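You operate a simulated robot arm through the tools that you are given. There is no shell and no other tool. Be economical: measure what you need, move in short steps, check, and stop when the job is done.

Carry out the task below with a simulated two-armed robot. There is one attempt and no reset: what you move stays moved.

TASK
Put two of the filter boxes from the top of the cleaning cart on the top of the grey counter. Then put one of the spacer blocks from the deck of the pit trolley on top of the pressure gauge. The order counts. Set down upright: filter box.

The check looks at the end state, three seconds after you hand in, the way a careful person would. Anything else that was tipped, shoved, dropped, spilled or broken makes it a failure.

THE ROBOT
Two 6-joint arms with two-finger grippers on one trunk, on a base that drives. Base frame: it is fixed to the floor where the robot stands at the start and does not move with it; the origin is under the middle of the robot, x ahead of it, y to its left, z up. Readings come in m, degrees, newtons and seconds.
The left shoulder is at the start at [0.061, 0.143, 0.85], the right one opposite. With the tool pointing down near the work surface each hand reaches from about 0.3 to 0.7 m from the robot's upright axis, wherever it stands, measured 20 degrees to its own side. Places, roughly: pressure gauge [-5.5, 0.25, 0.75]; spacer block [-5.75, 3.5, 0.75]; top of the grey counter [1, 3.5, 0.9]. Payload 2.45 kg a hand.
Tool frame (each hand has its own): the origin (TCP) lies between the finger pads and is the grasp point; the fingertips stand 0.026 m ahead of it; z points along the fingers, y is the line along which they close. Largest opening 0.096 m; the body of the gripper starts 0.069 m behind the TCP.
Orientation is that of the tool frame in the base frame, as a unit quaternion [w, x, y, z]. With the fingers straight down and closing along the base's y, the tool's x points along the base's -x, its y along +y and its z along -z.

THE INTERFACE
- The arms move only by the tool play_rows. It takes "left_steps", "right_steps" or both (then of equal length, played together; a hand with none holds still); each is a list of rows, each a list of 6 numbers: the shift along the tool's x, y, z in m, then the turn, a rotation vector about the tool's x, y, z in degrees. In form: [[tx, ty, tz, wx, wy, wz], ...]. A call has 1 to 12 rows; each row is the pose to reach, as a shift and turn from the pose commanded when the call began, along the tool's axes at that moment. "left_hand" and "right_hand" are, for a hand that has rows, the gripper command, from -1 (fully open) to 1 (shut), values between in proportion, set as the call begins (left out, the last holds). A row lasts 0.2 s, in which the tool goes at most 0.05 m and 8.6 degrees; a call with a longer step from one row to the next is refused whole, and so is a gripper value outside its range. Where a pose cannot be reached the arm comes as near as it can. A force on the tool above 40 N (or 10 N above the force at the start of the call, whichever is more), or a blocked arm, ends the call early, and 0.2 s more pass. Each finger halts on what it meets, pressing with about 24 N; the grip force reading is that of the motor and also rises with nothing between the fingers. The clock runs only during rows and for 0.2 s after the last one: add rows that repeat a pose to give the fingers time. The reply holds the time, the measured pose of the TCP, the force on the tool along the base axes, the opening and the grip force, in the units named above and with some noise, with the torque about the TCP (base axes, N m) and any sound that the robot's microphone picked up, and new pictures: "pictures" is both (left out), scene, wrist or none (wrist: the cameras of the hands that moved).
- Cameras (640 x 400 px; columns grow to the right, rows downward): "scene" is now at [0.1289, 0.0297, 1.4617]; the picture's right is [0.42, -0.91, -0.00], its down [-0.66, -0.30, -0.69] and it looks along [0.63, 0.29, -0.72] (base axes); focal length 282 px, centre (320, 200). "left" rides on the left gripper at [0.082, -0.003, -0.098] in its tool frame; the picture's right is [0.04, 1.00, 0.00], its down [-0.73, 0.03, -0.68] and it looks along [-0.68, 0.03, 0.73] (tool axes); focal length 256 px, centre (320, 200). "right" rides on the right gripper at [0.081, 0.003, -0.098] in its tool frame; the picture's right is [-0.04, 1.00, 0.00], its down [-0.73, -0.03, -0.68] and it looks along [-0.68, -0.03, 0.73] (tool axes); focal length 256 px, centre (320, 200). There is no depth. A picture from a camera that has moved, and an enlarged one, comes with that camera's place and axes in the base frame and with its lens. The place of the scene camera against the robot may be out by one fixed shift of up to 0.012 m in any direction.
- slide_trunk(by): slides the trunk up (or, below 0, down) by that many m; the arms and the scene camera ride with it, the base frame stays. It gives what a move gives, with no picture.
- drive_base(legs): drives the robot by 1 to 6 legs, each [ahead, turn to the left] in m and degrees, along the robot's own axes; the way and the turn of a leg run together, so that a leg with both is an arc; at most 1.5 m and 180 degrees a leg. The arms and the cameras ride along, it lands a little off, and it stops where it bumps. It gives what a move gives, and a new picture of the scene camera.
- aim_head(pan, tilt): turns the head with the scene camera to pan (to the left, within 86 degrees either way) and tilt (down, from -29 to 69), counted from straight ahead of the robot. It gives what a move gives, and a new picture of the scene camera.
- inspect(camera, box): a new picture of the part [left, top, right, bottom] of that camera's present view, enlarged. No time passes.
- finish_job(): hands the job in; it is judged then, once.

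Go step by step. Nothing tells you exact positions but the pictures and the camera data: compare them with the known pose of the tool, close in by small moves and look again before you grip or let go. The budget is 165 turns and 260 pictures, counting those below and the enlarged ones. Unless the task says otherwise, let go and move clear before handing in, and close with one line.

The tools are called after "Request:" by a JSON object that holds its "fn" and its "kwargs". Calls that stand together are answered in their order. play_rows: Moves the arms, as the interface text tells. Its arguments: {"type":"object","properties":{"left_steps":{"type":"array","items":{"type":"array","items":{"type":"number"}}},"left_hand":{"type":"number"},"right_steps":{"type":"array","items":{"type":"array","items":{"type":"number"}}},"right_hand":{"type":"number"},"pictures":{"type":"string","enum":["both","scene","wrist","none"]}},"required":[]} The other tools are called the same way: slide_trunk (by) slides the trunk up or down; drive_base (legs) drives the base; aim_head (pan, tilt) turns the head that bears the scene camera; inspect (camera, box) takes an enlarged picture of a part of a camera's view; finish_job () hands the job in.

At the start:

```text
time: 0.0
left_ee_pos: [0.4552, 0.4012, 1.099]
left_tcp_rot: [0.0, -0.006, 1.0, 0.0]
left_contact_force: [0.3, -0.4, -0.8]
left_moment: [0.01, 0.01, 0.02]
left_finger_gap: 0.0959
left_finger_force: 0.1
right_ee_pos: [0.5051, -0.0433, 1.0487]
right_tcp_rot: [0.0, -0.007, 1.0, 0.0]
right_contact_force: [-0.1, -0.7, -0.6]
right_moment: [0.03, -0.02, 0.02]
right_finger_gap: 0.096
right_finger_force: 0.1
trunk travel left (down, up): [-0.475, 0.115]
robot x, y, heading: [-0.0016, -0.0007, -0.0]
head pan, tilt: [24.7, 46.4]
```

scene: 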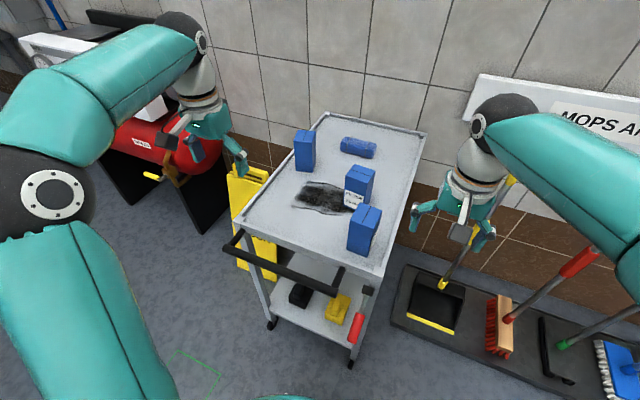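
right: 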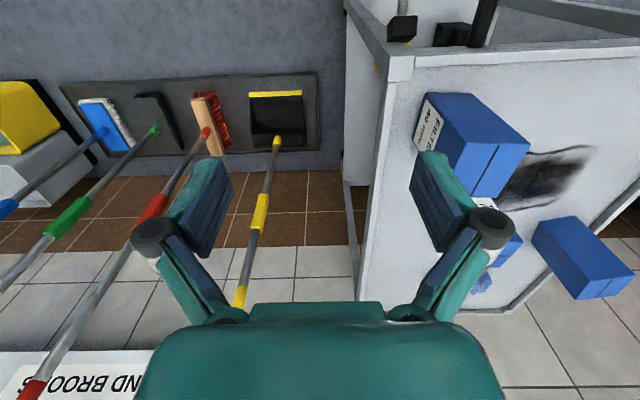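
left: 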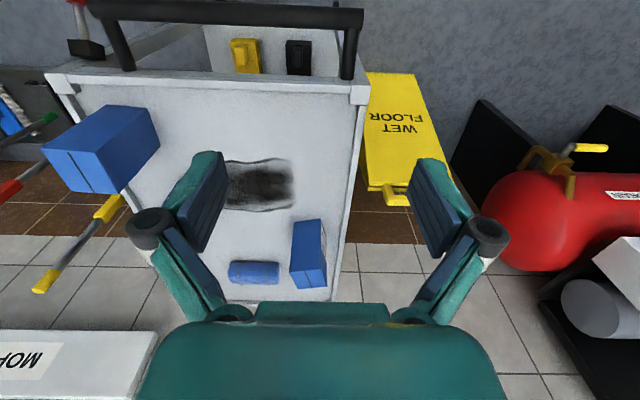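

The cart stands ahead, with three upright blue boxes and one lying blue item on its top. I'll enlarge the view before planning.

Request:
{"fn": "inspect", "kwargs": {"camera": "scene", "box": [220, 100, 440, 280]}}

Request:
{"fn": "inspect", "kwargs": {"camera": "left", "box": [30, 60, 370, 310]}}

Request:
{"fn": "inspect", "kwargs": {"camera": "right", "box": [380, 50, 640, 310]}}

```text
2.22 times, centred on (330, 190) of scene
camera zoom: at [0.1289, 0.0297, 1.4617], right [0.42, -0.91, 0.0], down [-0.66, -0.3, -0.69], along [0.63, 0.29, -0.72], focal length 627 px, centre (298, 222)
```

zoom: 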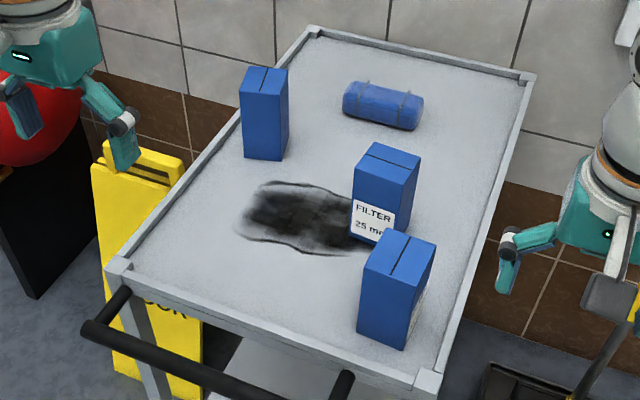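

```text
1.60 times, centred on (200, 185) of left
camera zoom: at [0.3741, 0.3962, 1.1975], right [-0.05, 1.0, 0.0], down [0.73, 0.04, 0.68], along [0.68, 0.04, -0.73], focal length 410 px, centre (512, 224)
```

zoom: 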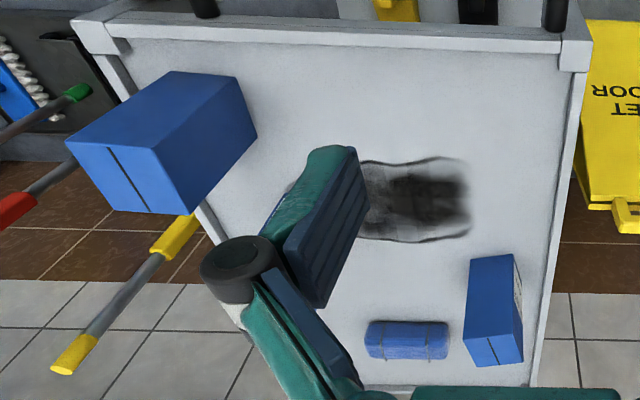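

```text
1.54 times, centred on (510, 180) of right
camera zoom: at [0.4233, -0.0403, 1.1468], right [0.03, 1.0, 0.0], down [0.73, -0.02, 0.68], along [0.68, -0.02, -0.73], focal length 394 px, centre (28, 231)
```

zoom: 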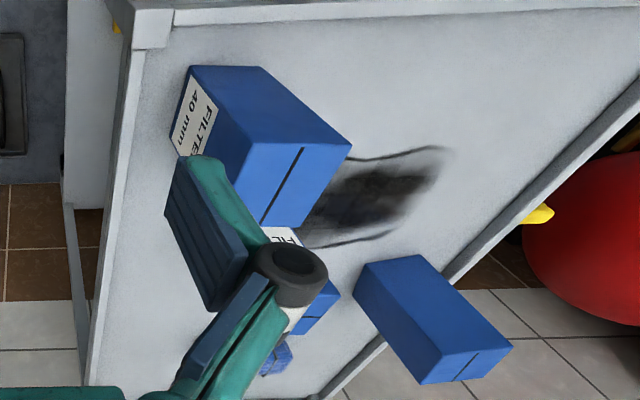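

Box A, the nearest one, is at about (0.571, 0.125) with its top at 0.955, turned about -5°. I'll bring the right hand over it to check.

Request:
{"fn": "play_rows", "kwargs": {"right_steps": [[-0.017, 0.042, 0, 0, 0, 1.5], [-0.034, 0.084, 0, 0, 0, 3], [-0.05, 0.126, 0, 0, 0, 4.5], [-0.068, 0.168, 0, 0, 0, 5.5], [-0.068, 0.168, 0, 0, 0, 5.5]], "right_hand": -1}}

```text
time: 1.4
left_ee_pos: [0.456, 0.4014, 1.097]
left_tcp_rot: [-0.001, -0.007, 1.0, 0.0]
left_contact_force: [0.2, -0.4, 0.0]
left_moment: [0.0, 0.0, 0.02]
left_finger_gap: 0.0958
left_finger_force: 0.0
right_ee_pos: [0.5579, 0.0728, 1.0413]
right_tcp_rot: [0.002, 0.076, 0.997, 0.011]
right_contact_force: [-0.2, -1.7, 0.4]
right_moment: [-0.03, -0.02, 0.0]
right_finger_gap: 0.0958
right_finger_force: 0.0
right hand out of reach, approached as far as the arm can: row 3, 4, 5
trunk travel left (down, up): [-0.475, 0.115]
robot x, y, heading: [-0.0007, -0.0024, -0.0]
head pan, tilt: [24.7, 46.4]
stopped in row 5 (right hand): the arm was blocked; the commanded pose is now the measured one
camera scene: at [0.1287, 0.0292, 1.4591], right [0.42, -0.91, 0.0], down [-0.66, -0.3, -0.69], along [0.63, 0.29, -0.72], focal length 282 px, centre (320, 200)
camera right: at [0.4782, 0.087, 1.1392], right [0.19, 0.98, 0.02], down [0.72, -0.16, 0.68], along [0.67, -0.12, -0.73], focal length 256 px, centre (320, 200)
```

scene: 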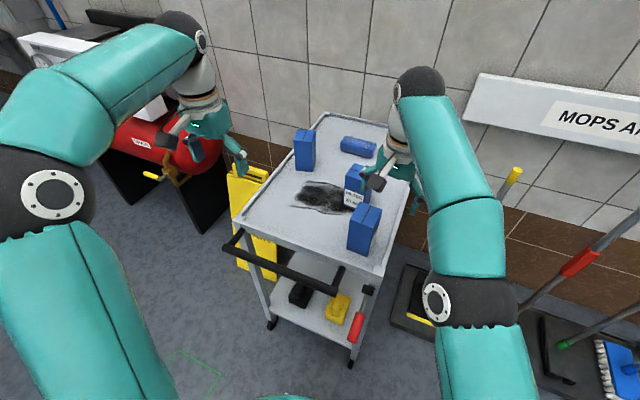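
right: 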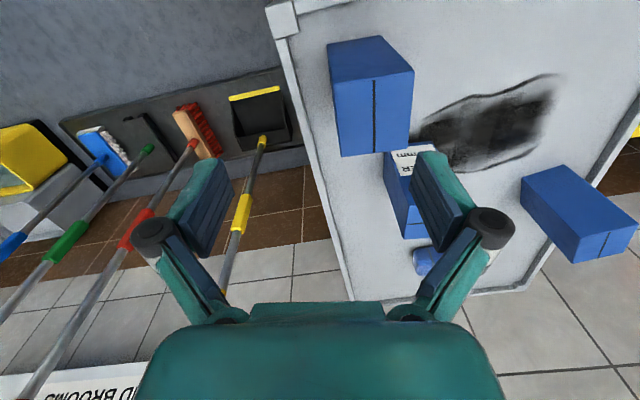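

The right hand can't reach A from here because A lies across the robot's midline. I'll pull it back and turn the base left so A comes to the right-hand side.

Request:
{"fn": "play_rows", "kwargs": {"right_steps": [[0.014, -0.04, -0.01, 0, 0, 0], [0.028, -0.08, -0.02, 0, 0, 0], [0.043, -0.118, -0.02, 0, 0, 0]], "pictures": "none"}}

Request:
{"fn": "drive_base", "kwargs": {"legs": [[0, 32]]}}

```text
time: 2.2
left_ee_pos: [0.4531, 0.401, 1.1002]
left_tcp_rot: [0.001, -0.007, 1.0, 0.0]
left_contact_force: [0.1, -0.6, 0.1]
left_moment: [0.01, -0.06, 0.02]
left_finger_gap: 0.0961
left_finger_force: 0.2
right_ee_pos: [0.4946, -0.0359, 1.0621]
right_tcp_rot: [0.002, 0.074, 0.997, 0.01]
right_contact_force: [-0.1, -0.9, -0.1]
right_moment: [0.01, 0.0, 0.02]
right_finger_gap: 0.096
right_finger_force: 0.1
trunk travel left (down, up): [-0.475, 0.115]
robot x, y, heading: [0.0011, -0.0019, -0.1]
head pan, tilt: [24.7, 46.4]
```

```text
time: 4.4
left_ee_pos: [0.1633, 0.5828, 1.1006]
left_tcp_rot: [0.0, -0.289, 0.957, 0.0]
left_contact_force: [-0.2, -0.2, -0.5]
left_moment: [0.02, 0.02, 0.0]
left_finger_gap: 0.096
left_finger_force: 0.0
right_ee_pos: [0.4339, 0.2396, 1.0592]
right_tcp_rot: [-0.002, -0.212, 0.977, 0.009]
right_contact_force: [-0.3, -0.1, -0.1]
right_moment: [-0.04, 0.02, -0.02]
right_finger_gap: 0.0963
right_finger_force: 0.0
trunk travel left (down, up): [-0.475, 0.115]
robot x, y, heading: [0.0112, -0.0236, 32.8]
head pan, tilt: [24.7, 46.4]
camera scene: at [0.1006, 0.0764, 1.4617], right [0.84, -0.54, 0.0], down [-0.39, -0.61, -0.69], along [0.37, 0.58, -0.72], focal length 282 px, centre (320, 200)
```

scene: 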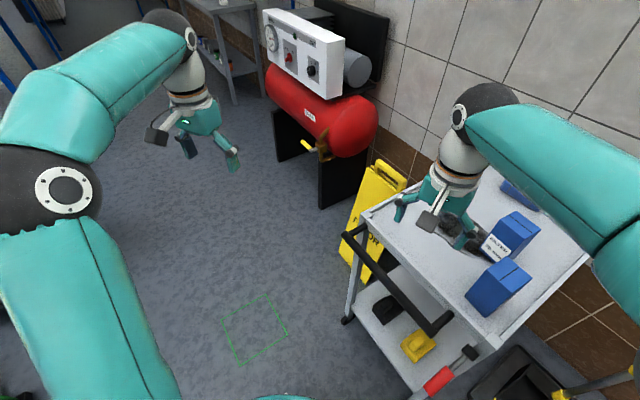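

The base is now turned to 32.8°. I'll bring the right hand over A and square it to the box.

Request:
{"fn": "play_rows", "kwargs": {"right_steps": [[-0.018, -0.038, 0, 0.4, 0, 7], [-0.037, -0.078, 0, 0.8, 0, 14], [-0.057, -0.12, 0, 1.1, 0, 22], [-0.077, -0.161, 0, 1.1, 0, 29.5], [-0.077, -0.161, 0, 1.1, 0, 29.5]]}}

```text
time: 5.6
left_ee_pos: [0.1626, 0.5837, 1.1009]
left_tcp_rot: [0.0, -0.289, 0.957, 0.0]
left_contact_force: [0.2, 0.5, -0.9]
left_moment: [0.0, 0.01, 0.0]
left_finger_gap: 0.0959
left_finger_force: 0.1
right_ee_pos: [0.5698, 0.122, 1.0586]
right_tcp_rot: [-0.002, 0.045, 0.999, -0.001]
right_contact_force: [0.7, -0.3, 0.5]
right_moment: [-0.01, -0.01, -0.02]
right_finger_gap: 0.096
right_finger_force: 0.1
trunk travel left (down, up): [-0.475, 0.115]
robot x, y, heading: [0.011, -0.0199, 32.8]
head pan, tilt: [24.7, 46.4]
camera scene: at [0.1, 0.0762, 1.4617], right [0.84, -0.54, 0.0], down [-0.39, -0.61, -0.69], along [0.37, 0.58, -0.72], focal length 282 px, centre (320, 200)
camera right: at [0.4893, 0.134, 1.1574], right [0.13, 0.99, 0.0], down [0.73, -0.09, 0.68], along [0.67, -0.09, -0.74], focal length 256 px, centre (320, 200)
```

scene: 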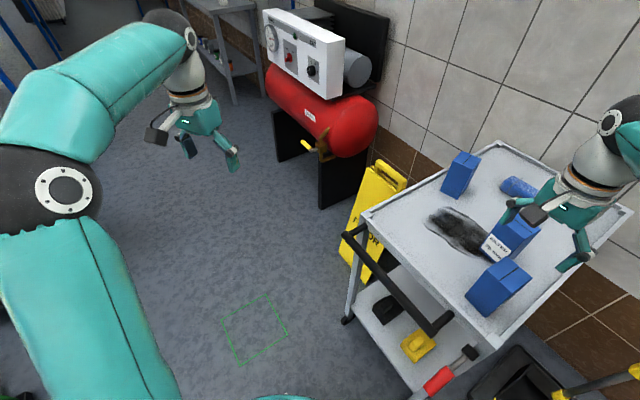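
right: 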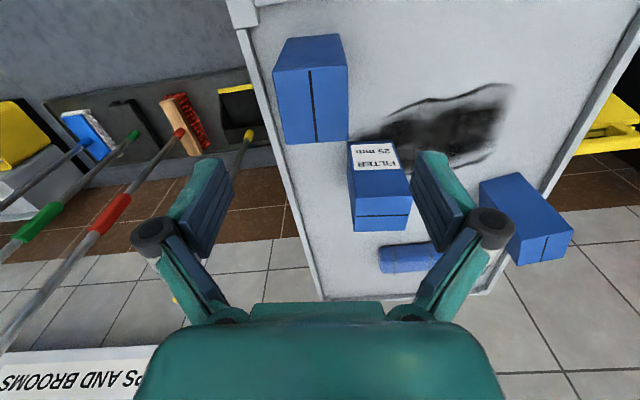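

The wrist view puts A's centre at about (0.573, 0.118), matching the tool's yaw. I'll nudge over and lower part way.

Request:
{"fn": "play_rows", "kwargs": {"right_steps": [[-0.003, -0.004, 0.03, 0, 0, 0], [-0.003, -0.004, 0.07, 0, 0, 0], [-0.003, -0.004, 0.1, 0, 0, 0], [-0.003, -0.004, 0.1, 0, 0, 0]], "pictures": "wrist"}}

```text
time: 6.6
left_ee_pos: [0.1637, 0.5833, 1.1007]
left_tcp_rot: [0.0, -0.288, 0.958, 0.0]
left_contact_force: [-0.4, 0.2, -0.1]
left_moment: [-0.05, 0.03, 0.03]
left_finger_gap: 0.096
left_finger_force: 0.1
right_ee_pos: [0.5696, 0.1187, 0.9597]
right_tcp_rot: [-0.002, 0.045, 0.999, 0.0]
right_contact_force: [-0.3, -0.1, 0.2]
right_moment: [-0.05, -0.04, 0.01]
right_finger_gap: 0.0961
right_finger_force: 0.0
trunk travel left (down, up): [-0.475, 0.115]
robot x, y, heading: [0.0099, -0.022, 33.1]
head pan, tilt: [24.7, 46.4]
camera right: at [0.4893, 0.1306, 1.0569], right [0.13, 0.99, 0.0], down [0.73, -0.09, 0.68], along [0.67, -0.09, -0.74], focal length 256 px, centre (320, 200)
```

right: 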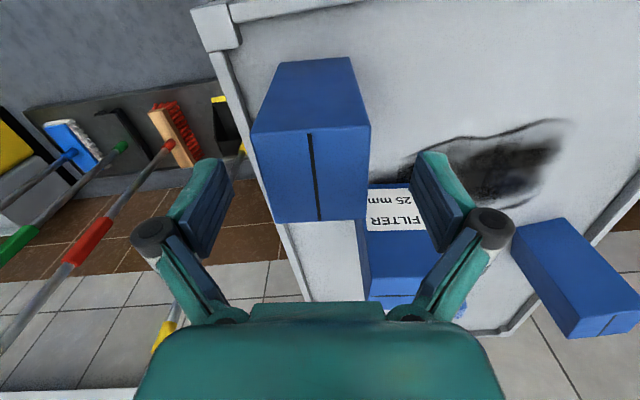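

The fingers straddle A evenly. I'll lower to z ≈ 0.907 and close.

Request:
{"fn": "play_rows", "kwargs": {"right_steps": [[-0.003, -0.002, 0.03, 0, 0, 0], [-0.003, -0.002, 0.052, 0, 0, 0], [-0.003, -0.002, 0.052, 0, 0, 0]], "pictures": "wrist"}}

Request:
{"fn": "play_rows", "kwargs": {"right_steps": [[0, 0, 0, 0, 0, 0], [0, 0, 0, 0, 0, 0], [0, 0, 0, 0, 0, 0], [0, 0, 0, 0, 0, 0]], "right_hand": 1, "pictures": "wrist"}}

```text
time: 7.4
left_ee_pos: [0.1642, 0.5841, 1.1006]
left_tcp_rot: [-0.001, -0.289, 0.957, -0.001]
left_contact_force: [0.6, 0.6, 0.3]
left_moment: [-0.04, 0.0, 0.03]
left_finger_gap: 0.096
left_finger_force: 0.2
right_ee_pos: [0.5749, 0.1165, 0.9045]
right_tcp_rot: [-0.001, 0.045, 0.999, -0.001]
right_contact_force: [0.4, -0.5, 0.6]
right_moment: [-0.01, -0.05, -0.05]
right_finger_gap: 0.0961
right_finger_force: 0.1
trunk travel left (down, up): [-0.475, 0.115]
robot x, y, heading: [0.0133, -0.022, 32.9]
head pan, tilt: [24.7, 46.4]
camera right: at [0.4939, 0.1279, 1.003], right [0.13, 0.99, 0.0], down [0.73, -0.09, 0.68], along [0.67, -0.09, -0.74], focal length 256 px, centre (320, 200)
```

right: 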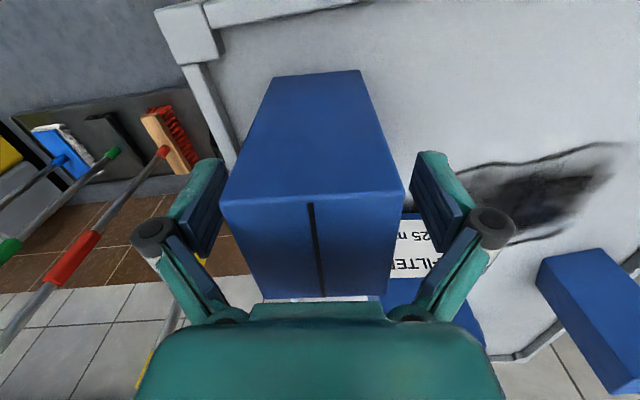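

```text
time: 8.4
left_ee_pos: [0.1634, 0.5831, 1.1012]
left_tcp_rot: [0.0, -0.289, 0.957, 0.0]
left_contact_force: [0.0, -0.1, 0.0]
left_moment: [-0.02, -0.02, -0.01]
left_finger_gap: 0.096
left_finger_force: 0.0
right_ee_pos: [0.5738, 0.1166, 0.9046]
right_tcp_rot: [-0.002, 0.045, 0.999, 0.0]
right_contact_force: [-0.1, -0.2, 0.2]
right_moment: [-0.12, 0.09, 0.06]
right_finger_gap: 0.0605
right_finger_force: 24.3
trunk travel left (down, up): [-0.475, 0.115]
robot x, y, heading: [0.0153, -0.0222, 33.1]
head pan, tilt: [24.7, 46.4]
camera right: at [0.494, 0.1278, 1.0033], right [0.13, 0.99, 0.0], down [0.73, -0.09, 0.68], along [0.67, -0.09, -0.74], focal length 256 px, centre (320, 200)
```

right: 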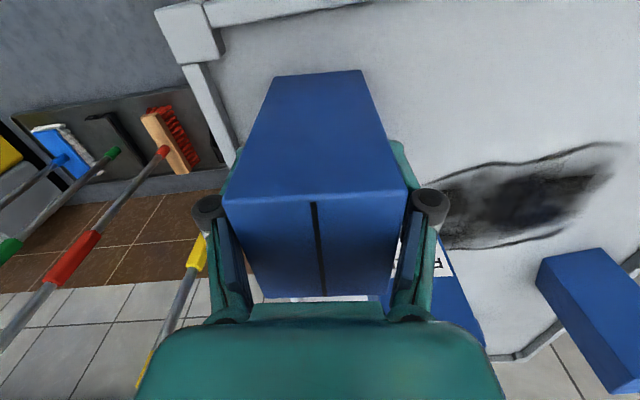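

A is held with a 0.0605 m opening. I'll lift it straight up.

Request:
{"fn": "play_rows", "kwargs": {"right_steps": [[0, 0, -0.03, 0, 0, 0], [0, 0, -0.07, 0, 0, 0], [0, 0, -0.12, 0, 0, 0], [0, 0, -0.17, 0, 0, 0], [0, 0, -0.17, 0, 0, 0]], "pictures": "scene"}}

```text
time: 9.6
left_ee_pos: [0.1643, 0.5839, 1.1008]
left_tcp_rot: [0.0, -0.29, 0.957, 0.0]
left_contact_force: [-0.1, 0.2, 0.0]
left_moment: [-0.02, -0.01, -0.03]
left_finger_gap: 0.0959
left_finger_force: 0.0
right_ee_pos: [0.5737, 0.1182, 1.079]
right_tcp_rot: [-0.003, 0.044, 0.999, -0.001]
right_contact_force: [0.0, 0.5, -2.5]
right_moment: [0.02, 0.06, -0.03]
right_finger_gap: 0.0601
right_finger_force: 24.2
trunk travel left (down, up): [-0.475, 0.115]
robot x, y, heading: [0.0112, -0.0179, 33.1]
head pan, tilt: [24.7, 46.4]
camera scene: at [0.1008, 0.0764, 1.4616], right [0.84, -0.54, 0.0], down [-0.39, -0.61, -0.69], along [0.37, 0.58, -0.72], focal length 282 px, centre (320, 200)
```

scene: 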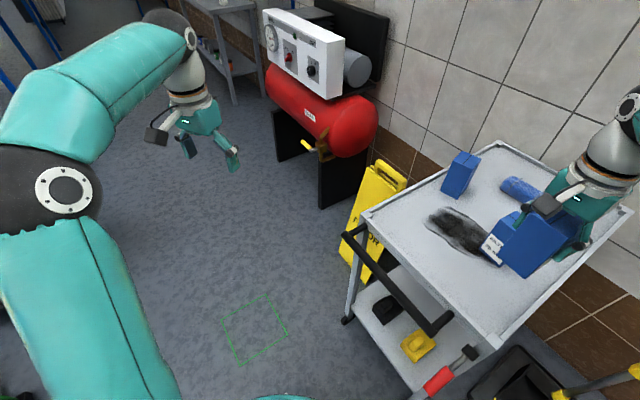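

A is clear of the cart. I'll draw the right hand in, then turn back and move slightly ahead so B falls in the left hand's range.

Request:
{"fn": "play_rows", "kwargs": {"right_steps": [[0.03, -0.025, 0, 0, 0, 0], [0.06, -0.053, 0, 0, 0, 0], [0.09, -0.08, 0, 0, 0, 0], [0.126, -0.111, 0, 0, 0, 0]], "pictures": "none"}}

Request:
{"fn": "drive_base", "kwargs": {"legs": [[0, -36], [0.08, 0]]}}

```text
time: 10.6
left_ee_pos: [0.1625, 0.5818, 1.1017]
left_tcp_rot: [0.001, -0.289, 0.957, 0.0]
left_contact_force: [0.2, -0.5, 0.3]
left_moment: [0.02, -0.02, -0.01]
left_finger_gap: 0.0959
left_finger_force: 0.0
right_ee_pos: [0.4374, 0.0169, 1.0771]
right_tcp_rot: [-0.002, 0.045, 0.999, -0.001]
right_contact_force: [0.0, -0.4, -2.4]
right_moment: [0.03, 0.01, -0.03]
right_finger_gap: 0.0601
right_finger_force: 24.0
trunk travel left (down, up): [-0.475, 0.115]
robot x, y, heading: [0.0091, -0.0164, 32.9]
head pan, tilt: [24.7, 46.4]
```

```text
time: 13.5
left_ee_pos: [0.5688, 0.3732, 1.1011]
left_tcp_rot: [-0.001, 0.02, 1.0, 0.001]
left_contact_force: [2.2, -0.8, 1.2]
left_moment: [0.08, 0.08, 0.02]
left_finger_gap: 0.0961
left_finger_force: 0.1
right_ee_pos: [0.4605, -0.2464, 1.0763]
right_tcp_rot: [-0.004, 0.35, 0.937, -0.001]
right_contact_force: [0.6, 0.1, -3.2]
right_moment: [0.06, 0.03, -0.02]
right_finger_gap: 0.0599
right_finger_force: 24.2
trunk travel left (down, up): [-0.475, 0.115]
robot x, y, heading: [0.0955, -0.0075, -2.6]
head pan, tilt: [24.7, 46.4]
camera scene: at [0.2237, 0.0129, 1.4615], right [0.37, -0.93, 0.0], down [-0.67, -0.27, -0.69], along [0.64, 0.26, -0.73], focal length 282 px, centre (320, 200)
```

scene: 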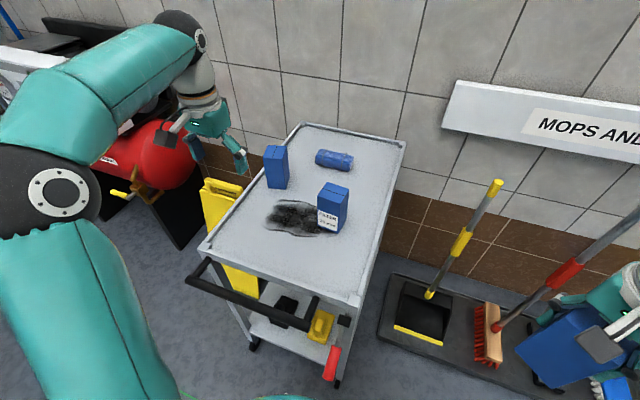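

Now I'll move the left hand over box B, at about (0.713, 0.18).

Request:
{"fn": "play_rows", "kwargs": {"left_steps": [[-0.025, -0.031, 0, 0, 0, 0], [-0.05, -0.062, 0.005, 0, 0, 0], [-0.075, -0.094, 0.01, 0, 0, 0], [-0.1, -0.125, 0.02, 0, 0, 0], [-0.125, -0.156, 0.03, 0, 0, 0], [-0.15, -0.187, 0.04, 0, 0, 0], [-0.15, -0.187, 0.04, 0, 0, 0]], "left_hand": -1}}

```text
time: 15.1
left_ee_pos: [0.7089, 0.1815, 1.0578]
left_tcp_rot: [0.0, 0.02, 1.0, 0.0]
left_contact_force: [-1.0, -0.1, -0.8]
left_moment: [0.01, -0.01, 0.01]
left_finger_gap: 0.0959
left_finger_force: 0.0
right_ee_pos: [0.4589, -0.2429, 1.0779]
right_tcp_rot: [-0.002, 0.349, 0.937, -0.001]
right_contact_force: [-0.4, -0.3, -3.4]
right_moment: [0.01, 0.03, 0.02]
right_finger_gap: 0.0599
right_finger_force: 24.3
trunk travel left (down, up): [-0.475, 0.115]
robot x, y, heading: [0.0912, -0.007, -2.6]
head pan, tilt: [24.7, 46.4]
camera scene: at [0.2203, 0.0159, 1.4618], right [0.37, -0.93, 0.0], down [-0.67, -0.27, -0.69], along [0.64, 0.26, -0.72], focal length 282 px, centre (320, 200)
camera left: at [0.628, 0.1806, 1.155], right [0.0, 1.0, 0.0], down [0.73, 0.0, 0.68], along [0.68, 0.0, -0.73], focal length 256 px, centre (320, 200)
```

scene: 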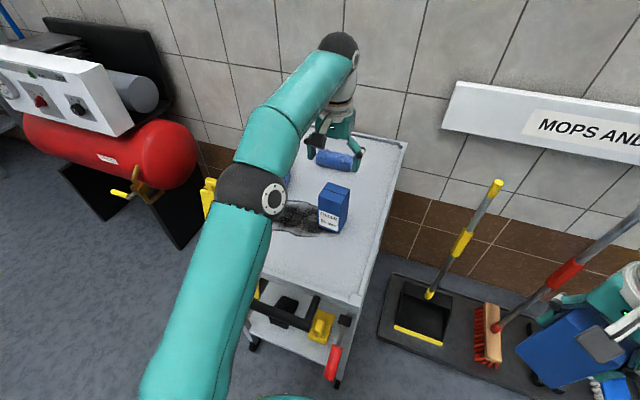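
left: 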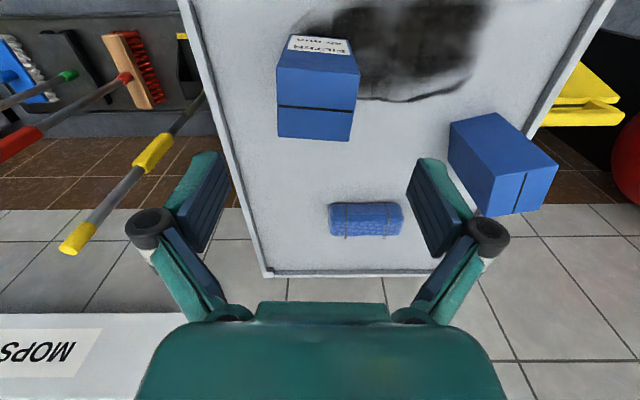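

B's centre is at about (0.716, 0.178), turned about -3.6°. I'll lower part way with that correction.

Request:
{"fn": "play_rows", "kwargs": {"left_steps": [[-0.007, -0.003, 0.03, 0, 0, 1.3], [-0.007, -0.003, 0.07, 0, 0, 1.3], [-0.007, -0.003, 0.1, 0, 0, 1.3], [-0.007, -0.003, 0.1, 0, 0, 1.3]], "pictures": "wrist"}}

```text
time: 16.1
left_ee_pos: [0.7175, 0.1795, 0.96]
left_tcp_rot: [0.0, 0.031, 1.0, 0.0]
left_contact_force: [-0.5, -0.8, 1.0]
left_moment: [0.0, -0.02, 0.0]
left_finger_gap: 0.0961
left_finger_force: 0.0
right_ee_pos: [0.4577, -0.2435, 1.0773]
right_tcp_rot: [-0.002, 0.349, 0.937, -0.002]
right_contact_force: [0.2, -1.0, -2.5]
right_moment: [-0.02, 0.01, 0.0]
right_finger_gap: 0.0594
right_finger_force: 24.1
trunk travel left (down, up): [-0.475, 0.115]
robot x, y, heading: [0.0948, -0.0047, -2.8]
head pan, tilt: [24.7, 46.4]
camera left: at [0.6371, 0.1806, 1.0583], right [0.02, 1.0, 0.0], down [0.73, -0.02, 0.68], along [0.68, -0.02, -0.73], focal length 256 px, centre (320, 200)
```

left: 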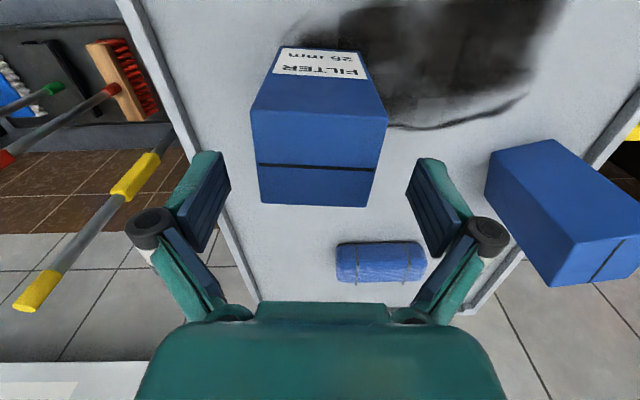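

It is well aligned. I'll lower the rest of the way and close.

Request:
{"fn": "play_rows", "kwargs": {"left_steps": [[0, -0.001, 0.03, 0, 0, 1], [0, -0.001, 0.055, 0, 0, 1], [0, -0.001, 0.055, 0, 0, 1]], "pictures": "none"}}

Request:
{"fn": "play_rows", "kwargs": {"left_steps": [[0, 0, 0, 0, 0, 0], [0, 0, 0, 0, 0, 0], [0, 0, 0, 0, 0, 0], [0, 0, 0, 0, 0, 0]], "left_hand": 1, "pictures": "wrist"}}

```text
time: 16.9
left_ee_pos: [0.7171, 0.1792, 0.9051]
left_tcp_rot: [0.0, 0.04, 0.999, 0.0]
left_contact_force: [-0.4, -0.1, -0.5]
left_moment: [-0.02, 0.01, 0.01]
left_finger_gap: 0.0959
left_finger_force: 0.1
right_ee_pos: [0.4594, -0.2424, 1.0774]
right_tcp_rot: [-0.002, 0.35, 0.937, -0.001]
right_contact_force: [0.3, -0.2, -1.9]
right_moment: [0.05, 0.03, -0.03]
right_finger_gap: 0.0596
right_finger_force: 24.3
trunk travel left (down, up): [-0.475, 0.115]
robot x, y, heading: [0.0879, -0.0071, -2.7]
head pan, tilt: [24.7, 46.4]
```

```text
time: 17.9
left_ee_pos: [0.7165, 0.1796, 0.9067]
left_tcp_rot: [0.0, 0.042, 0.999, 0.0]
left_contact_force: [-0.4, -0.6, -0.2]
left_moment: [-0.19, 0.01, -0.02]
left_finger_gap: 0.0656
left_finger_force: 24.0
right_ee_pos: [0.4589, -0.2434, 1.0776]
right_tcp_rot: [-0.003, 0.349, 0.937, -0.001]
right_contact_force: [0.3, 0.6, -3.0]
right_moment: [0.0, -0.03, -0.02]
right_finger_gap: 0.0597
right_finger_force: 24.0
trunk travel left (down, up): [-0.475, 0.115]
robot x, y, heading: [0.0895, -0.0064, -2.8]
head pan, tilt: [24.7, 46.4]
camera left: at [0.6352, 0.1817, 1.0048], right [0.04, 1.0, 0.0], down [0.73, -0.03, 0.68], along [0.68, -0.03, -0.73], focal length 256 px, centre (320, 200)
```

left: 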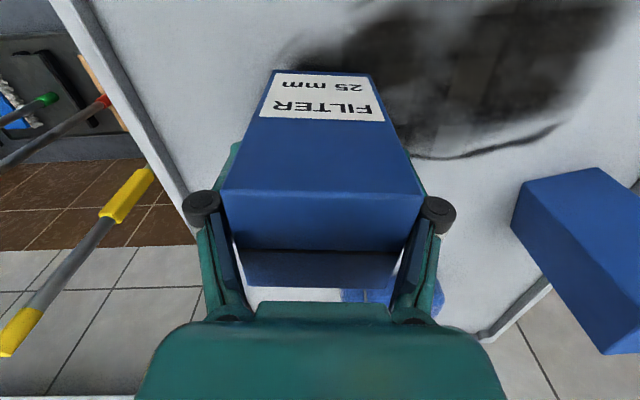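

B is held. I'll lift it, draw it in, back away from the cart, and look toward the counter.

Request:
{"fn": "play_rows", "kwargs": {"left_steps": [[0, 0, -0.04, 0, 0, 0], [0, 0, -0.08, 0, 0, 0], [0, 0, -0.12, 0, 0, 0], [0, 0, -0.16, 0, 0, 0], [0.04, 0.02, -0.17, 0, 0, 0], [0.08, 0.03, -0.17, 0, 0, 0], [0.12, 0.04, -0.17, 0, 0, 0], [0.16, 0.05, -0.17, 0, 0, 0], [0.2, 0.05, -0.17, 0, 0, 0], [0.22, 0.05, -0.17, 0, 0, 0]], "pictures": "none"}}

Request:
{"fn": "drive_base", "kwargs": {"legs": [[-0.5, 0], [0, 72]]}}

Request:
{"fn": "aim_head", "kwargs": {"pan": 0, "tilt": 20}}

```text
time: 20.1
left_ee_pos: [0.5, 0.2446, 1.0768]
left_tcp_rot: [0.0, 0.04, 0.999, 0.0]
left_contact_force: [-0.2, 1.4, -2.5]
left_moment: [0.01, -0.01, 0.02]
left_finger_gap: 0.0657
left_finger_force: 24.1
left hand out of reach, approached as far as the arm can: row 4
right_ee_pos: [0.4591, -0.2436, 1.0761]
right_tcp_rot: [-0.002, 0.349, 0.937, -0.001]
right_contact_force: [0.8, -0.2, -2.1]
right_moment: [0.04, 0.02, 0.01]
right_finger_gap: 0.06
right_finger_force: 24.2
trunk travel left (down, up): [-0.475, 0.115]
robot x, y, heading: [0.0898, -0.009, -3.0]
head pan, tilt: [24.7, 46.4]
```

```text
time: 26.9
left_ee_pos: [-0.5212, 0.4886, 1.075]
left_tcp_rot: [0.0, -0.552, 0.834, -0.002]
left_contact_force: [-0.6, 0.0, -3.5]
left_moment: [-0.04, -0.05, -0.03]
left_finger_gap: 0.0656
left_finger_force: 23.5
right_ee_pos: [-0.0705, 0.2956, 1.079]
right_tcp_rot: [0.0, -0.266, 0.964, -0.004]
right_contact_force: [-0.7, 0.5, -2.7]
right_moment: [-0.02, -0.03, -0.03]
right_finger_gap: 0.0596
right_finger_force: 23.7
trunk travel left (down, up): [-0.475, 0.115]
robot x, y, heading: [-0.3647, 0.0009, 68.8]
head pan, tilt: [24.7, 46.4]
stopped in leg 2: the robot was blocked; the commanded pose is now the measured one
camera scene: at [-0.3566, 0.138, 1.4615], right [1.0, 0.06, 0.0], down [0.05, -0.72, -0.69], along [-0.04, 0.69, -0.73], focal length 282 px, centre (320, 200)
```

scene: 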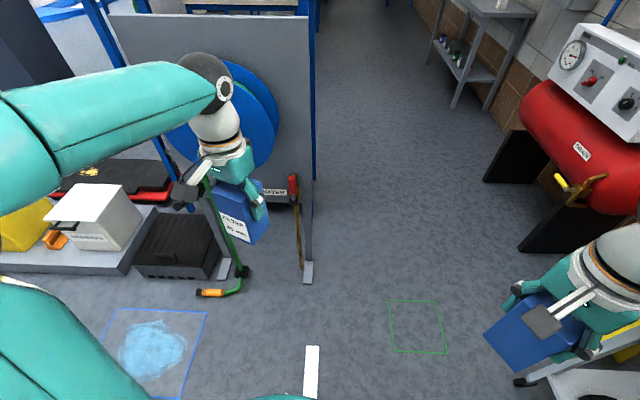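

```text
time: 27.8
left_ee_pos: [-0.5189, 0.4871, 1.0778]
left_tcp_rot: [0.0, -0.552, 0.834, -0.001]
left_contact_force: [0.0, 0.0, -2.7]
left_moment: [0.02, 0.04, -0.05]
left_finger_gap: 0.0656
left_finger_force: 24.6
right_ee_pos: [-0.0675, 0.2941, 1.079]
right_tcp_rot: [-0.003, -0.266, 0.964, -0.002]
right_contact_force: [0.6, 0.7, -3.3]
right_moment: [-0.05, -0.02, 0.0]
right_finger_gap: 0.0597
right_finger_force: 23.7
trunk travel left (down, up): [-0.475, 0.115]
robot x, y, heading: [-0.3673, 0.004, 68.9]
head pan, tilt: [0.0, 20.0]
camera scene: at [-0.3145, 0.1433, 1.5022], right [0.93, -0.36, 0.0], down [-0.12, -0.32, -0.94], along [0.34, 0.88, -0.34], focal length 282 px, centre (320, 200)
```

scene: 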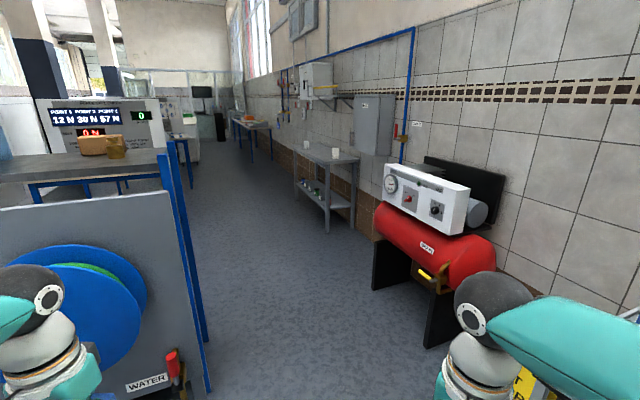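

Both boxes are held, and the grey counter stands against the right wall at about x 0.87 and beyond, y 2.95–4.25. The drive reported a block near its end, so I'll check nearby before going on.

Request:
{"fn": "aim_head", "kwargs": {"pan": 80, "tilt": 45}}

Request:
{"fn": "aim_head", "kwargs": {"pan": 0, "tilt": 60}}

```text
time: 29.3
left_ee_pos: [-0.5188, 0.4869, 1.0776]
left_tcp_rot: [0.0, -0.551, 0.834, -0.001]
left_contact_force: [0.1, -0.1, -2.6]
left_moment: [0.02, 0.0, 0.0]
left_finger_gap: 0.0659
left_finger_force: 23.8
right_ee_pos: [-0.0684, 0.2953, 1.0788]
right_tcp_rot: [-0.002, -0.266, 0.964, -0.002]
right_contact_force: [-0.7, -0.2, -2.7]
right_moment: [-0.01, 0.0, 0.01]
right_finger_gap: 0.06
right_finger_force: 24.3
trunk travel left (down, up): [-0.475, 0.115]
robot x, y, heading: [-0.3662, 0.0082, 68.7]
head pan, tilt: [80.0, 45.0]
camera scene: at [-0.418, 0.0985, 1.4637], right [0.52, 0.86, 0.0], down [0.6, -0.37, -0.71], along [-0.61, 0.37, -0.71], focal length 282 px, centre (320, 200)
```

scene: 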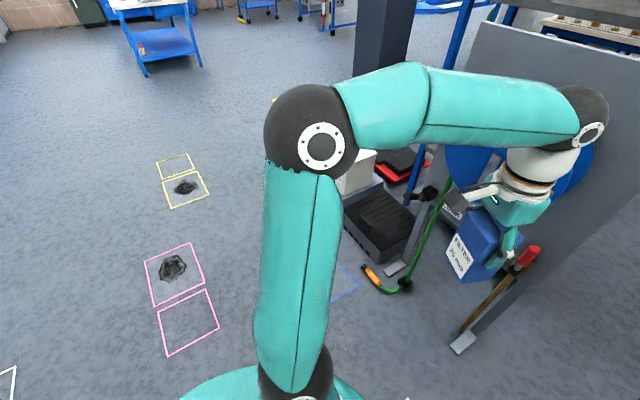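

```text
time: 30.8
left_ee_pos: [-0.519, 0.4866, 1.0763]
left_tcp_rot: [-0.001, -0.552, 0.834, -0.001]
left_contact_force: [-1.0, 0.0, -3.7]
left_moment: [0.01, 0.01, 0.0]
left_finger_gap: 0.0657
left_finger_force: 24.4
right_ee_pos: [-0.068, 0.2946, 1.0781]
right_tcp_rot: [-0.001, -0.266, 0.964, -0.003]
right_contact_force: [0.4, -0.6, -2.1]
right_moment: [0.0, 0.0, -0.01]
right_finger_gap: 0.0598
right_finger_force: 24.1
trunk travel left (down, up): [-0.475, 0.115]
robot x, y, heading: [-0.3691, 0.0017, 68.9]
head pan, tilt: [0.0, 60.0]
camera scene: at [-0.3244, 0.1186, 1.4442], right [0.93, -0.36, 0.0], down [-0.31, -0.81, -0.5], along [0.18, 0.47, -0.87], focal length 282 px, centre (320, 200)
```

scene: 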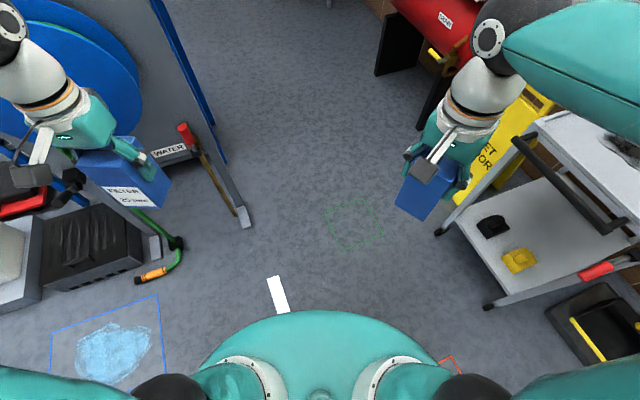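

There is nothing on the floor in the way, but the hose panel with a leaning hammer stands near (-0.48, 0.93) on the left. I'll veer right first and then go up the middle of the aisle.

Request:
{"fn": "drive_base", "kwargs": {"legs": [[0, -24], [0.74, 0], [0, 45]]}}

Request:
{"fn": "aim_head", "kwargs": {"pan": 0, "tilt": 30}}

```text
time: 38.8
left_ee_pos: [-0.1847, 0.9298, 1.076]
left_tcp_rot: [0.0, 0.711, -0.703, 0.003]
left_contact_force: [-0.3, -1.2, -2.3]
left_moment: [-0.04, 0.01, -0.01]
left_finger_gap: 0.0655
left_finger_force: 24.1
right_ee_pos: [0.304, 0.9363, 1.0789]
right_tcp_rot: [-0.001, -0.459, 0.889, -0.004]
right_contact_force: [0.9, -0.1, -2.4]
right_moment: [0.01, 0.01, 0.01]
right_finger_gap: 0.0598
right_finger_force: 24.3
trunk travel left (down, up): [-0.475, 0.115]
robot x, y, heading: [0.1826, 0.5513, 92.0]
head pan, tilt: [0.0, 60.0]
stopped in leg 3: the robot was blocked; the commanded pose is now the measured one
camera scene: at [0.1688, 0.6742, 1.4439], right [1.0, 0.04, 0.0], down [0.03, -0.87, -0.5], along [-0.02, 0.5, -0.87], focal length 282 px, centre (320, 200)
```

scene: 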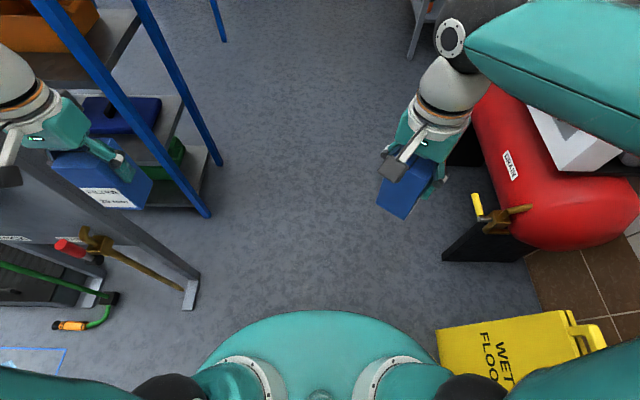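

```text
time: 39.7
left_ee_pos: [-0.1856, 0.9307, 1.0766]
left_tcp_rot: [0.0, 0.711, -0.703, 0.003]
left_contact_force: [0.1, 0.3, -2.5]
left_moment: [-0.02, 0.01, 0.0]
left_finger_gap: 0.0656
left_finger_force: 23.9
right_ee_pos: [0.3035, 0.9361, 1.0788]
right_tcp_rot: [-0.001, -0.458, 0.889, -0.005]
right_contact_force: [0.2, 1.0, -2.3]
right_moment: [-0.04, 0.07, -0.01]
right_finger_gap: 0.0596
right_finger_force: 23.6
trunk travel left (down, up): [-0.475, 0.115]
robot x, y, heading: [0.1822, 0.5512, 92.0]
head pan, tilt: [0.0, 30.0]
camera scene: at [0.1679, 0.698, 1.486], right [1.0, 0.04, 0.0], down [0.02, -0.5, -0.86], along [-0.03, 0.86, -0.5], focal length 282 px, centre (320, 200)
```

scene: 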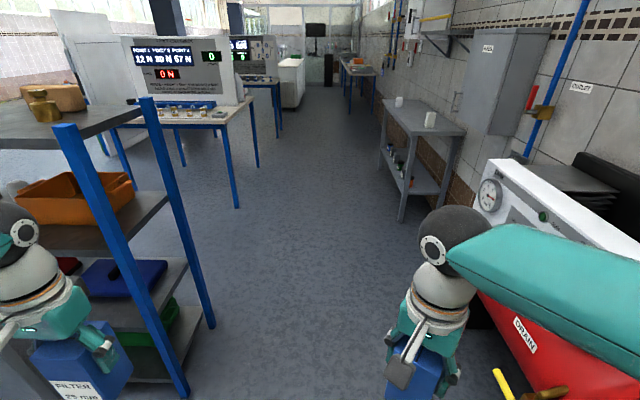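

A rack on the left narrows the aisle. I'll bring the left hand inward so its elbow tucks in before driving through.

Request:
{"fn": "play_rows", "kwargs": {"left_steps": [[0, -0.04, 0, 0, 0, 0], [0, -0.08, 0, 0, 0, 0], [0, -0.12, 0, 0, 0, 0], [0, -0.16, 0, 0, 0, 0], [0, -0.19, 0, 0, 0, 0]], "pictures": "none"}}

Request:
{"fn": "aim_head", "kwargs": {"pan": 60, "tilt": 40}}

Request:
{"fn": "aim_head", "kwargs": {"pan": -60, "tilt": 40}}

```text
time: 40.9
left_ee_pos: [0.0071, 0.9323, 1.0766]
left_tcp_rot: [0.0, 0.712, -0.702, 0.002]
left_contact_force: [0.5, -0.1, -2.3]
left_moment: [-0.04, 0.0, -0.03]
left_finger_gap: 0.0659
left_finger_force: 24.2
right_ee_pos: [0.3024, 0.937, 1.0795]
right_tcp_rot: [0.0, -0.459, 0.888, -0.003]
right_contact_force: [1.4, -0.2, -2.5]
right_moment: [0.01, 0.0, 0.01]
right_finger_gap: 0.0596
right_finger_force: 23.1
trunk travel left (down, up): [-0.475, 0.115]
robot x, y, heading: [0.1818, 0.552, 92.0]
head pan, tilt: [0.0, 30.0]
```

```text
time: 42.2
left_ee_pos: [0.0064, 0.9333, 1.0779]
left_tcp_rot: [0.0, 0.712, -0.702, 0.002]
left_contact_force: [-0.1, 0.3, -2.7]
left_moment: [-0.03, 0.02, -0.02]
left_finger_gap: 0.0657
left_finger_force: 24.0
right_ee_pos: [0.304, 0.9362, 1.0792]
right_tcp_rot: [0.001, -0.459, 0.888, -0.004]
right_contact_force: [-0.2, -0.4, -2.9]
right_moment: [-0.02, -0.01, 0.02]
right_finger_gap: 0.0596
right_finger_force: 23.9
trunk travel left (down, up): [-0.475, 0.115]
robot x, y, heading: [0.1809, 0.5465, 92.0]
head pan, tilt: [60.0, 40.0]
camera scene: at [0.0961, 0.6471, 1.4708], right [0.47, 0.88, 0.0], down [0.57, -0.3, -0.76], along [-0.68, 0.36, -0.64], focal length 282 px, centre (320, 200)
```

scene: 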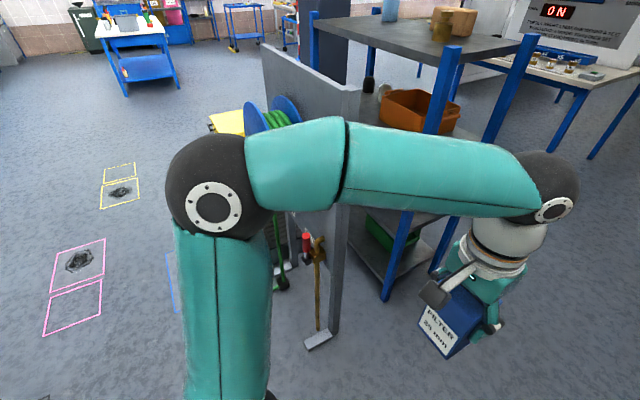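

```text
time: 44.2
left_ee_pos: [0.0061, 0.9319, 1.0777]
left_tcp_rot: [0.0, 0.711, -0.703, 0.003]
left_contact_force: [-0.1, -0.3, -3.2]
left_moment: [-0.02, -0.02, 0.01]
left_finger_gap: 0.0658
left_finger_force: 24.0
right_ee_pos: [0.3052, 0.9366, 1.0789]
right_tcp_rot: [0.0, -0.459, 0.888, -0.004]
right_contact_force: [0.6, -0.1, -2.6]
right_moment: [-0.03, 0.04, -0.01]
right_finger_gap: 0.0599
right_finger_force: 24.0
trunk travel left (down, up): [-0.475, 0.115]
robot x, y, heading: [0.1792, 0.5532, 92.0]
head pan, tilt: [-60.0, 40.0]
camera scene: at [0.2433, 0.6525, 1.471], right [0.53, -0.85, 0.0], down [-0.54, -0.34, -0.77], along [0.65, 0.41, -0.64], focal length 282 px, centre (320, 200)
```

scene: 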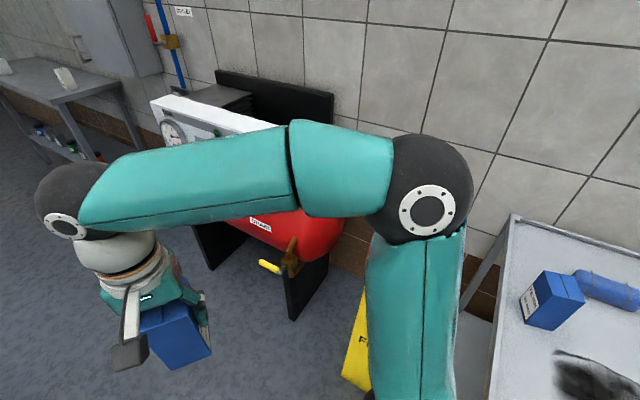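

The elbows are tucked in. I'll drive up the aisle to about y = 2.05 and look at the counter.

Request:
{"fn": "drive_base", "kwargs": {"legs": [[0, -2], [1.5, 0]]}}

Request:
{"fn": "aim_head", "kwargs": {"pan": -25, "tilt": 25}}

```text
time: 52.1
left_ee_pos: [0.0317, 2.4432, 1.0771]
left_tcp_rot: [0.0, -0.695, 0.719, -0.002]
left_contact_force: [0.3, 0.6, -2.7]
left_moment: [-0.02, -0.02, 0.03]
left_finger_gap: 0.0659
left_finger_force: 23.8
right_ee_pos: [0.3296, 2.4324, 1.0785]
right_tcp_rot: [-0.001, -0.438, 0.899, -0.003]
right_contact_force: [0.1, 0.0, -1.9]
right_moment: [0.0, -0.02, 0.03]
right_finger_gap: 0.0597
right_finger_force: 24.0
trunk travel left (down, up): [-0.475, 0.115]
robot x, y, heading: [0.1908, 2.0526, 89.6]
head pan, tilt: [-60.0, 40.0]
camera scene: at [0.2589, 2.1513, 1.4709], right [0.49, -0.87, 0.0], down [-0.56, -0.32, -0.77], along [0.67, 0.38, -0.64], focal length 282 px, centre (320, 200)
```

scene: 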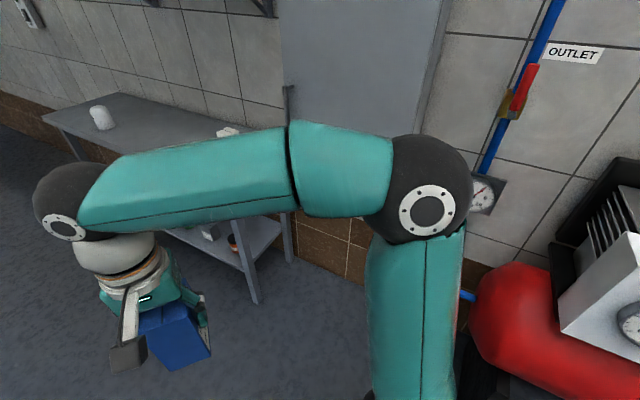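

```text
time: 53.2
left_ee_pos: [0.0323, 2.4425, 1.0773]
left_tcp_rot: [0.001, -0.695, 0.719, -0.001]
left_contact_force: [-0.5, 0.4, -2.6]
left_moment: [-0.01, 0.06, 0.01]
left_finger_gap: 0.0659
left_finger_force: 24.1
right_ee_pos: [0.3303, 2.4309, 1.0803]
right_tcp_rot: [-0.001, -0.438, 0.899, -0.003]
right_contact_force: [-0.3, 0.1, -2.3]
right_moment: [-0.03, -0.01, 0.01]
right_finger_gap: 0.0597
right_finger_force: 23.7
trunk travel left (down, up): [-0.475, 0.115]
robot x, y, heading: [0.1872, 2.0519, 89.4]
head pan, tilt: [-25.0, 25.0]
camera scene: at [0.2245, 2.1921, 1.4942], right [0.9, -0.43, 0.0], down [-0.18, -0.38, -0.91], along [0.39, 0.82, -0.42], focal length 282 px, centre (320, 200)
```

scene: 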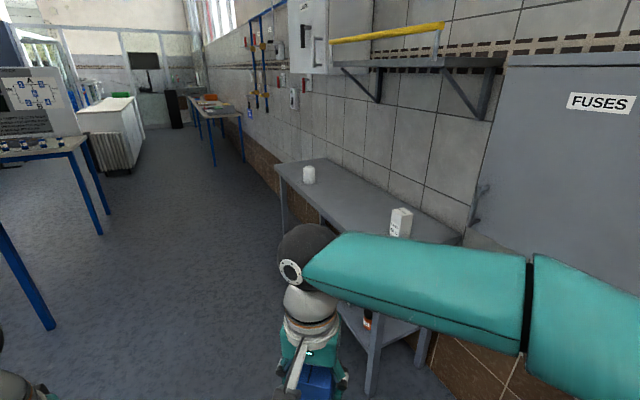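

The counter runs about x 0.74–1.15, y 2.8–4.0, with a white bottle near (0.92, 2.92) and a cup near (0.82, 3.6). I'll drive to y ≈ 3.25 and face it.

Request:
{"fn": "drive_base", "kwargs": {"legs": [[1.2, 0], [0, -89]]}}

Request:
{"fn": "aim_head", "kwargs": {"pan": 0, "tilt": 45}}

```text
time: 62.7
left_ee_pos: [0.5695, 3.4302, 1.0783]
left_tcp_rot: [-0.002, -0.067, 0.998, 0.001]
left_contact_force: [0.5, -0.6, -1.8]
left_moment: [0.03, 0.03, 0.01]
left_finger_gap: 0.0659
left_finger_force: 23.8
right_ee_pos: [0.6093, 3.1344, 1.0793]
right_tcp_rot: [-0.004, 0.245, 0.97, -0.002]
right_contact_force: [0.0, -0.6, -2.2]
right_moment: [0.03, 0.04, 0.02]
right_finger_gap: 0.0595
right_finger_force: 24.3
trunk travel left (down, up): [-0.475, 0.115]
robot x, y, heading: [0.1977, 3.2617, 7.2]
head pan, tilt: [-25.0, 25.0]
stopped in leg 2: the robot was blocked; the commanded pose is now the measured one
camera scene: at [0.3453, 3.2348, 1.4939], right [-0.3, -0.95, 0.0], down [-0.4, 0.13, -0.91], along [0.86, -0.27, -0.43], focal length 282 px, centre (320, 200)
```

scene: 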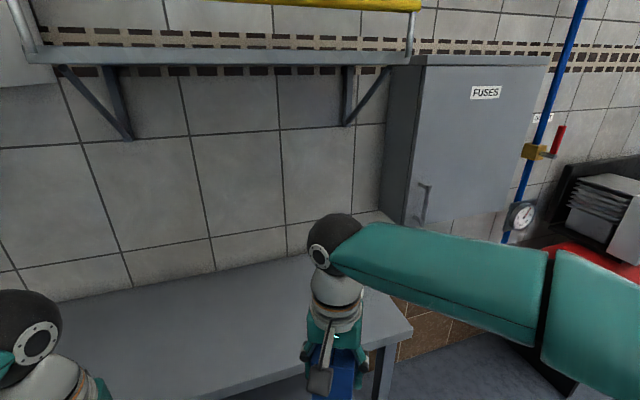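

```text
time: 63.6
left_ee_pos: [0.5698, 3.4329, 1.0791]
left_tcp_rot: [0.0, -0.068, 0.998, -0.001]
left_contact_force: [-0.4, 0.8, -2.5]
left_moment: [-0.03, -0.02, -0.03]
left_finger_gap: 0.0655
left_finger_force: 23.8
right_ee_pos: [0.6084, 3.1369, 1.0804]
right_tcp_rot: [-0.003, 0.245, 0.969, -0.001]
right_contact_force: [-0.2, 0.4, -2.6]
right_moment: [-0.03, 0.0, 0.02]
right_finger_gap: 0.0597
right_finger_force: 23.8
trunk travel left (down, up): [-0.475, 0.115]
robot x, y, heading: [0.2025, 3.2601, 7.5]
head pan, tilt: [0.0, 45.0]
camera scene: at [0.3367, 3.2765, 1.4637], right [0.13, -0.99, 0.0], down [-0.7, -0.09, -0.71], along [0.7, 0.09, -0.71], focal length 282 px, centre (320, 200)
```

scene: 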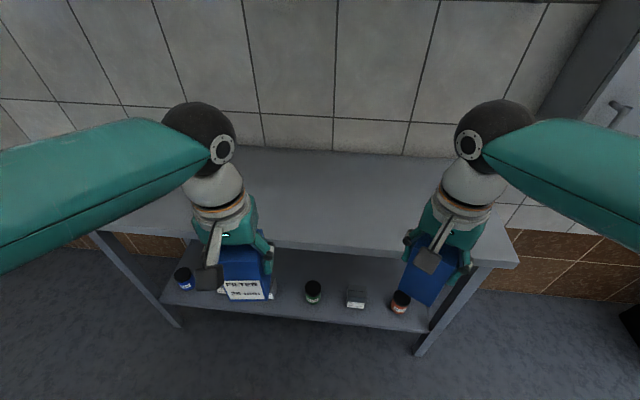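

The cup and bottle should be hidden behind the wrists in this view. I'll check with the wrist cameras before placing anything.

Request:
{"fn": "inspect", "kwargs": {"camera": "left", "box": [0, 0, 640, 400]}}

Request:
{"fn": "inspect", "kwargs": {"camera": "right", "box": [0, 0, 640, 400]}}

```text
1.00 times, centred on (320, 200) of left (not enlarged: the box is as wide or as high as the picture)
camera zoom: at [0.4893, 3.418, 1.1772], right [-0.17, 0.98, 0.0], down [0.72, 0.13, 0.68], along [0.67, 0.12, -0.74], focal length 256 px, centre (320, 200)
```

zoom: 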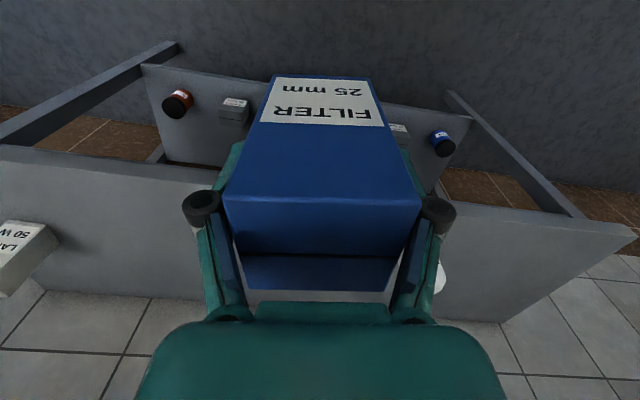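

```text
1.00 times, centred on (320, 200) of right (not enlarged: the box is as wide or as high as the picture)
camera zoom: at [0.5387, 3.1796, 1.1784], right [0.51, 0.86, 0.0], down [0.64, -0.37, 0.68], along [0.58, -0.35, -0.74], focal length 256 px, centre (320, 200)
```

zoom: 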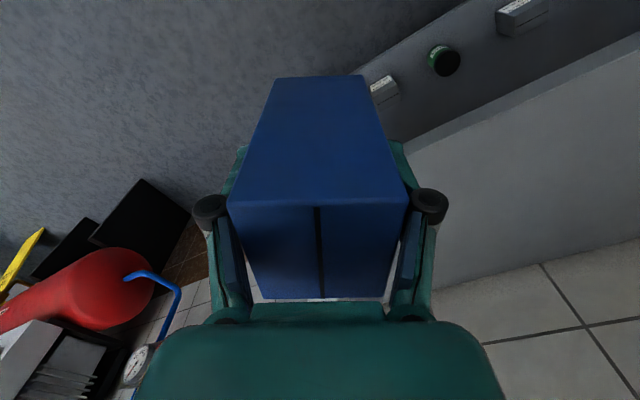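

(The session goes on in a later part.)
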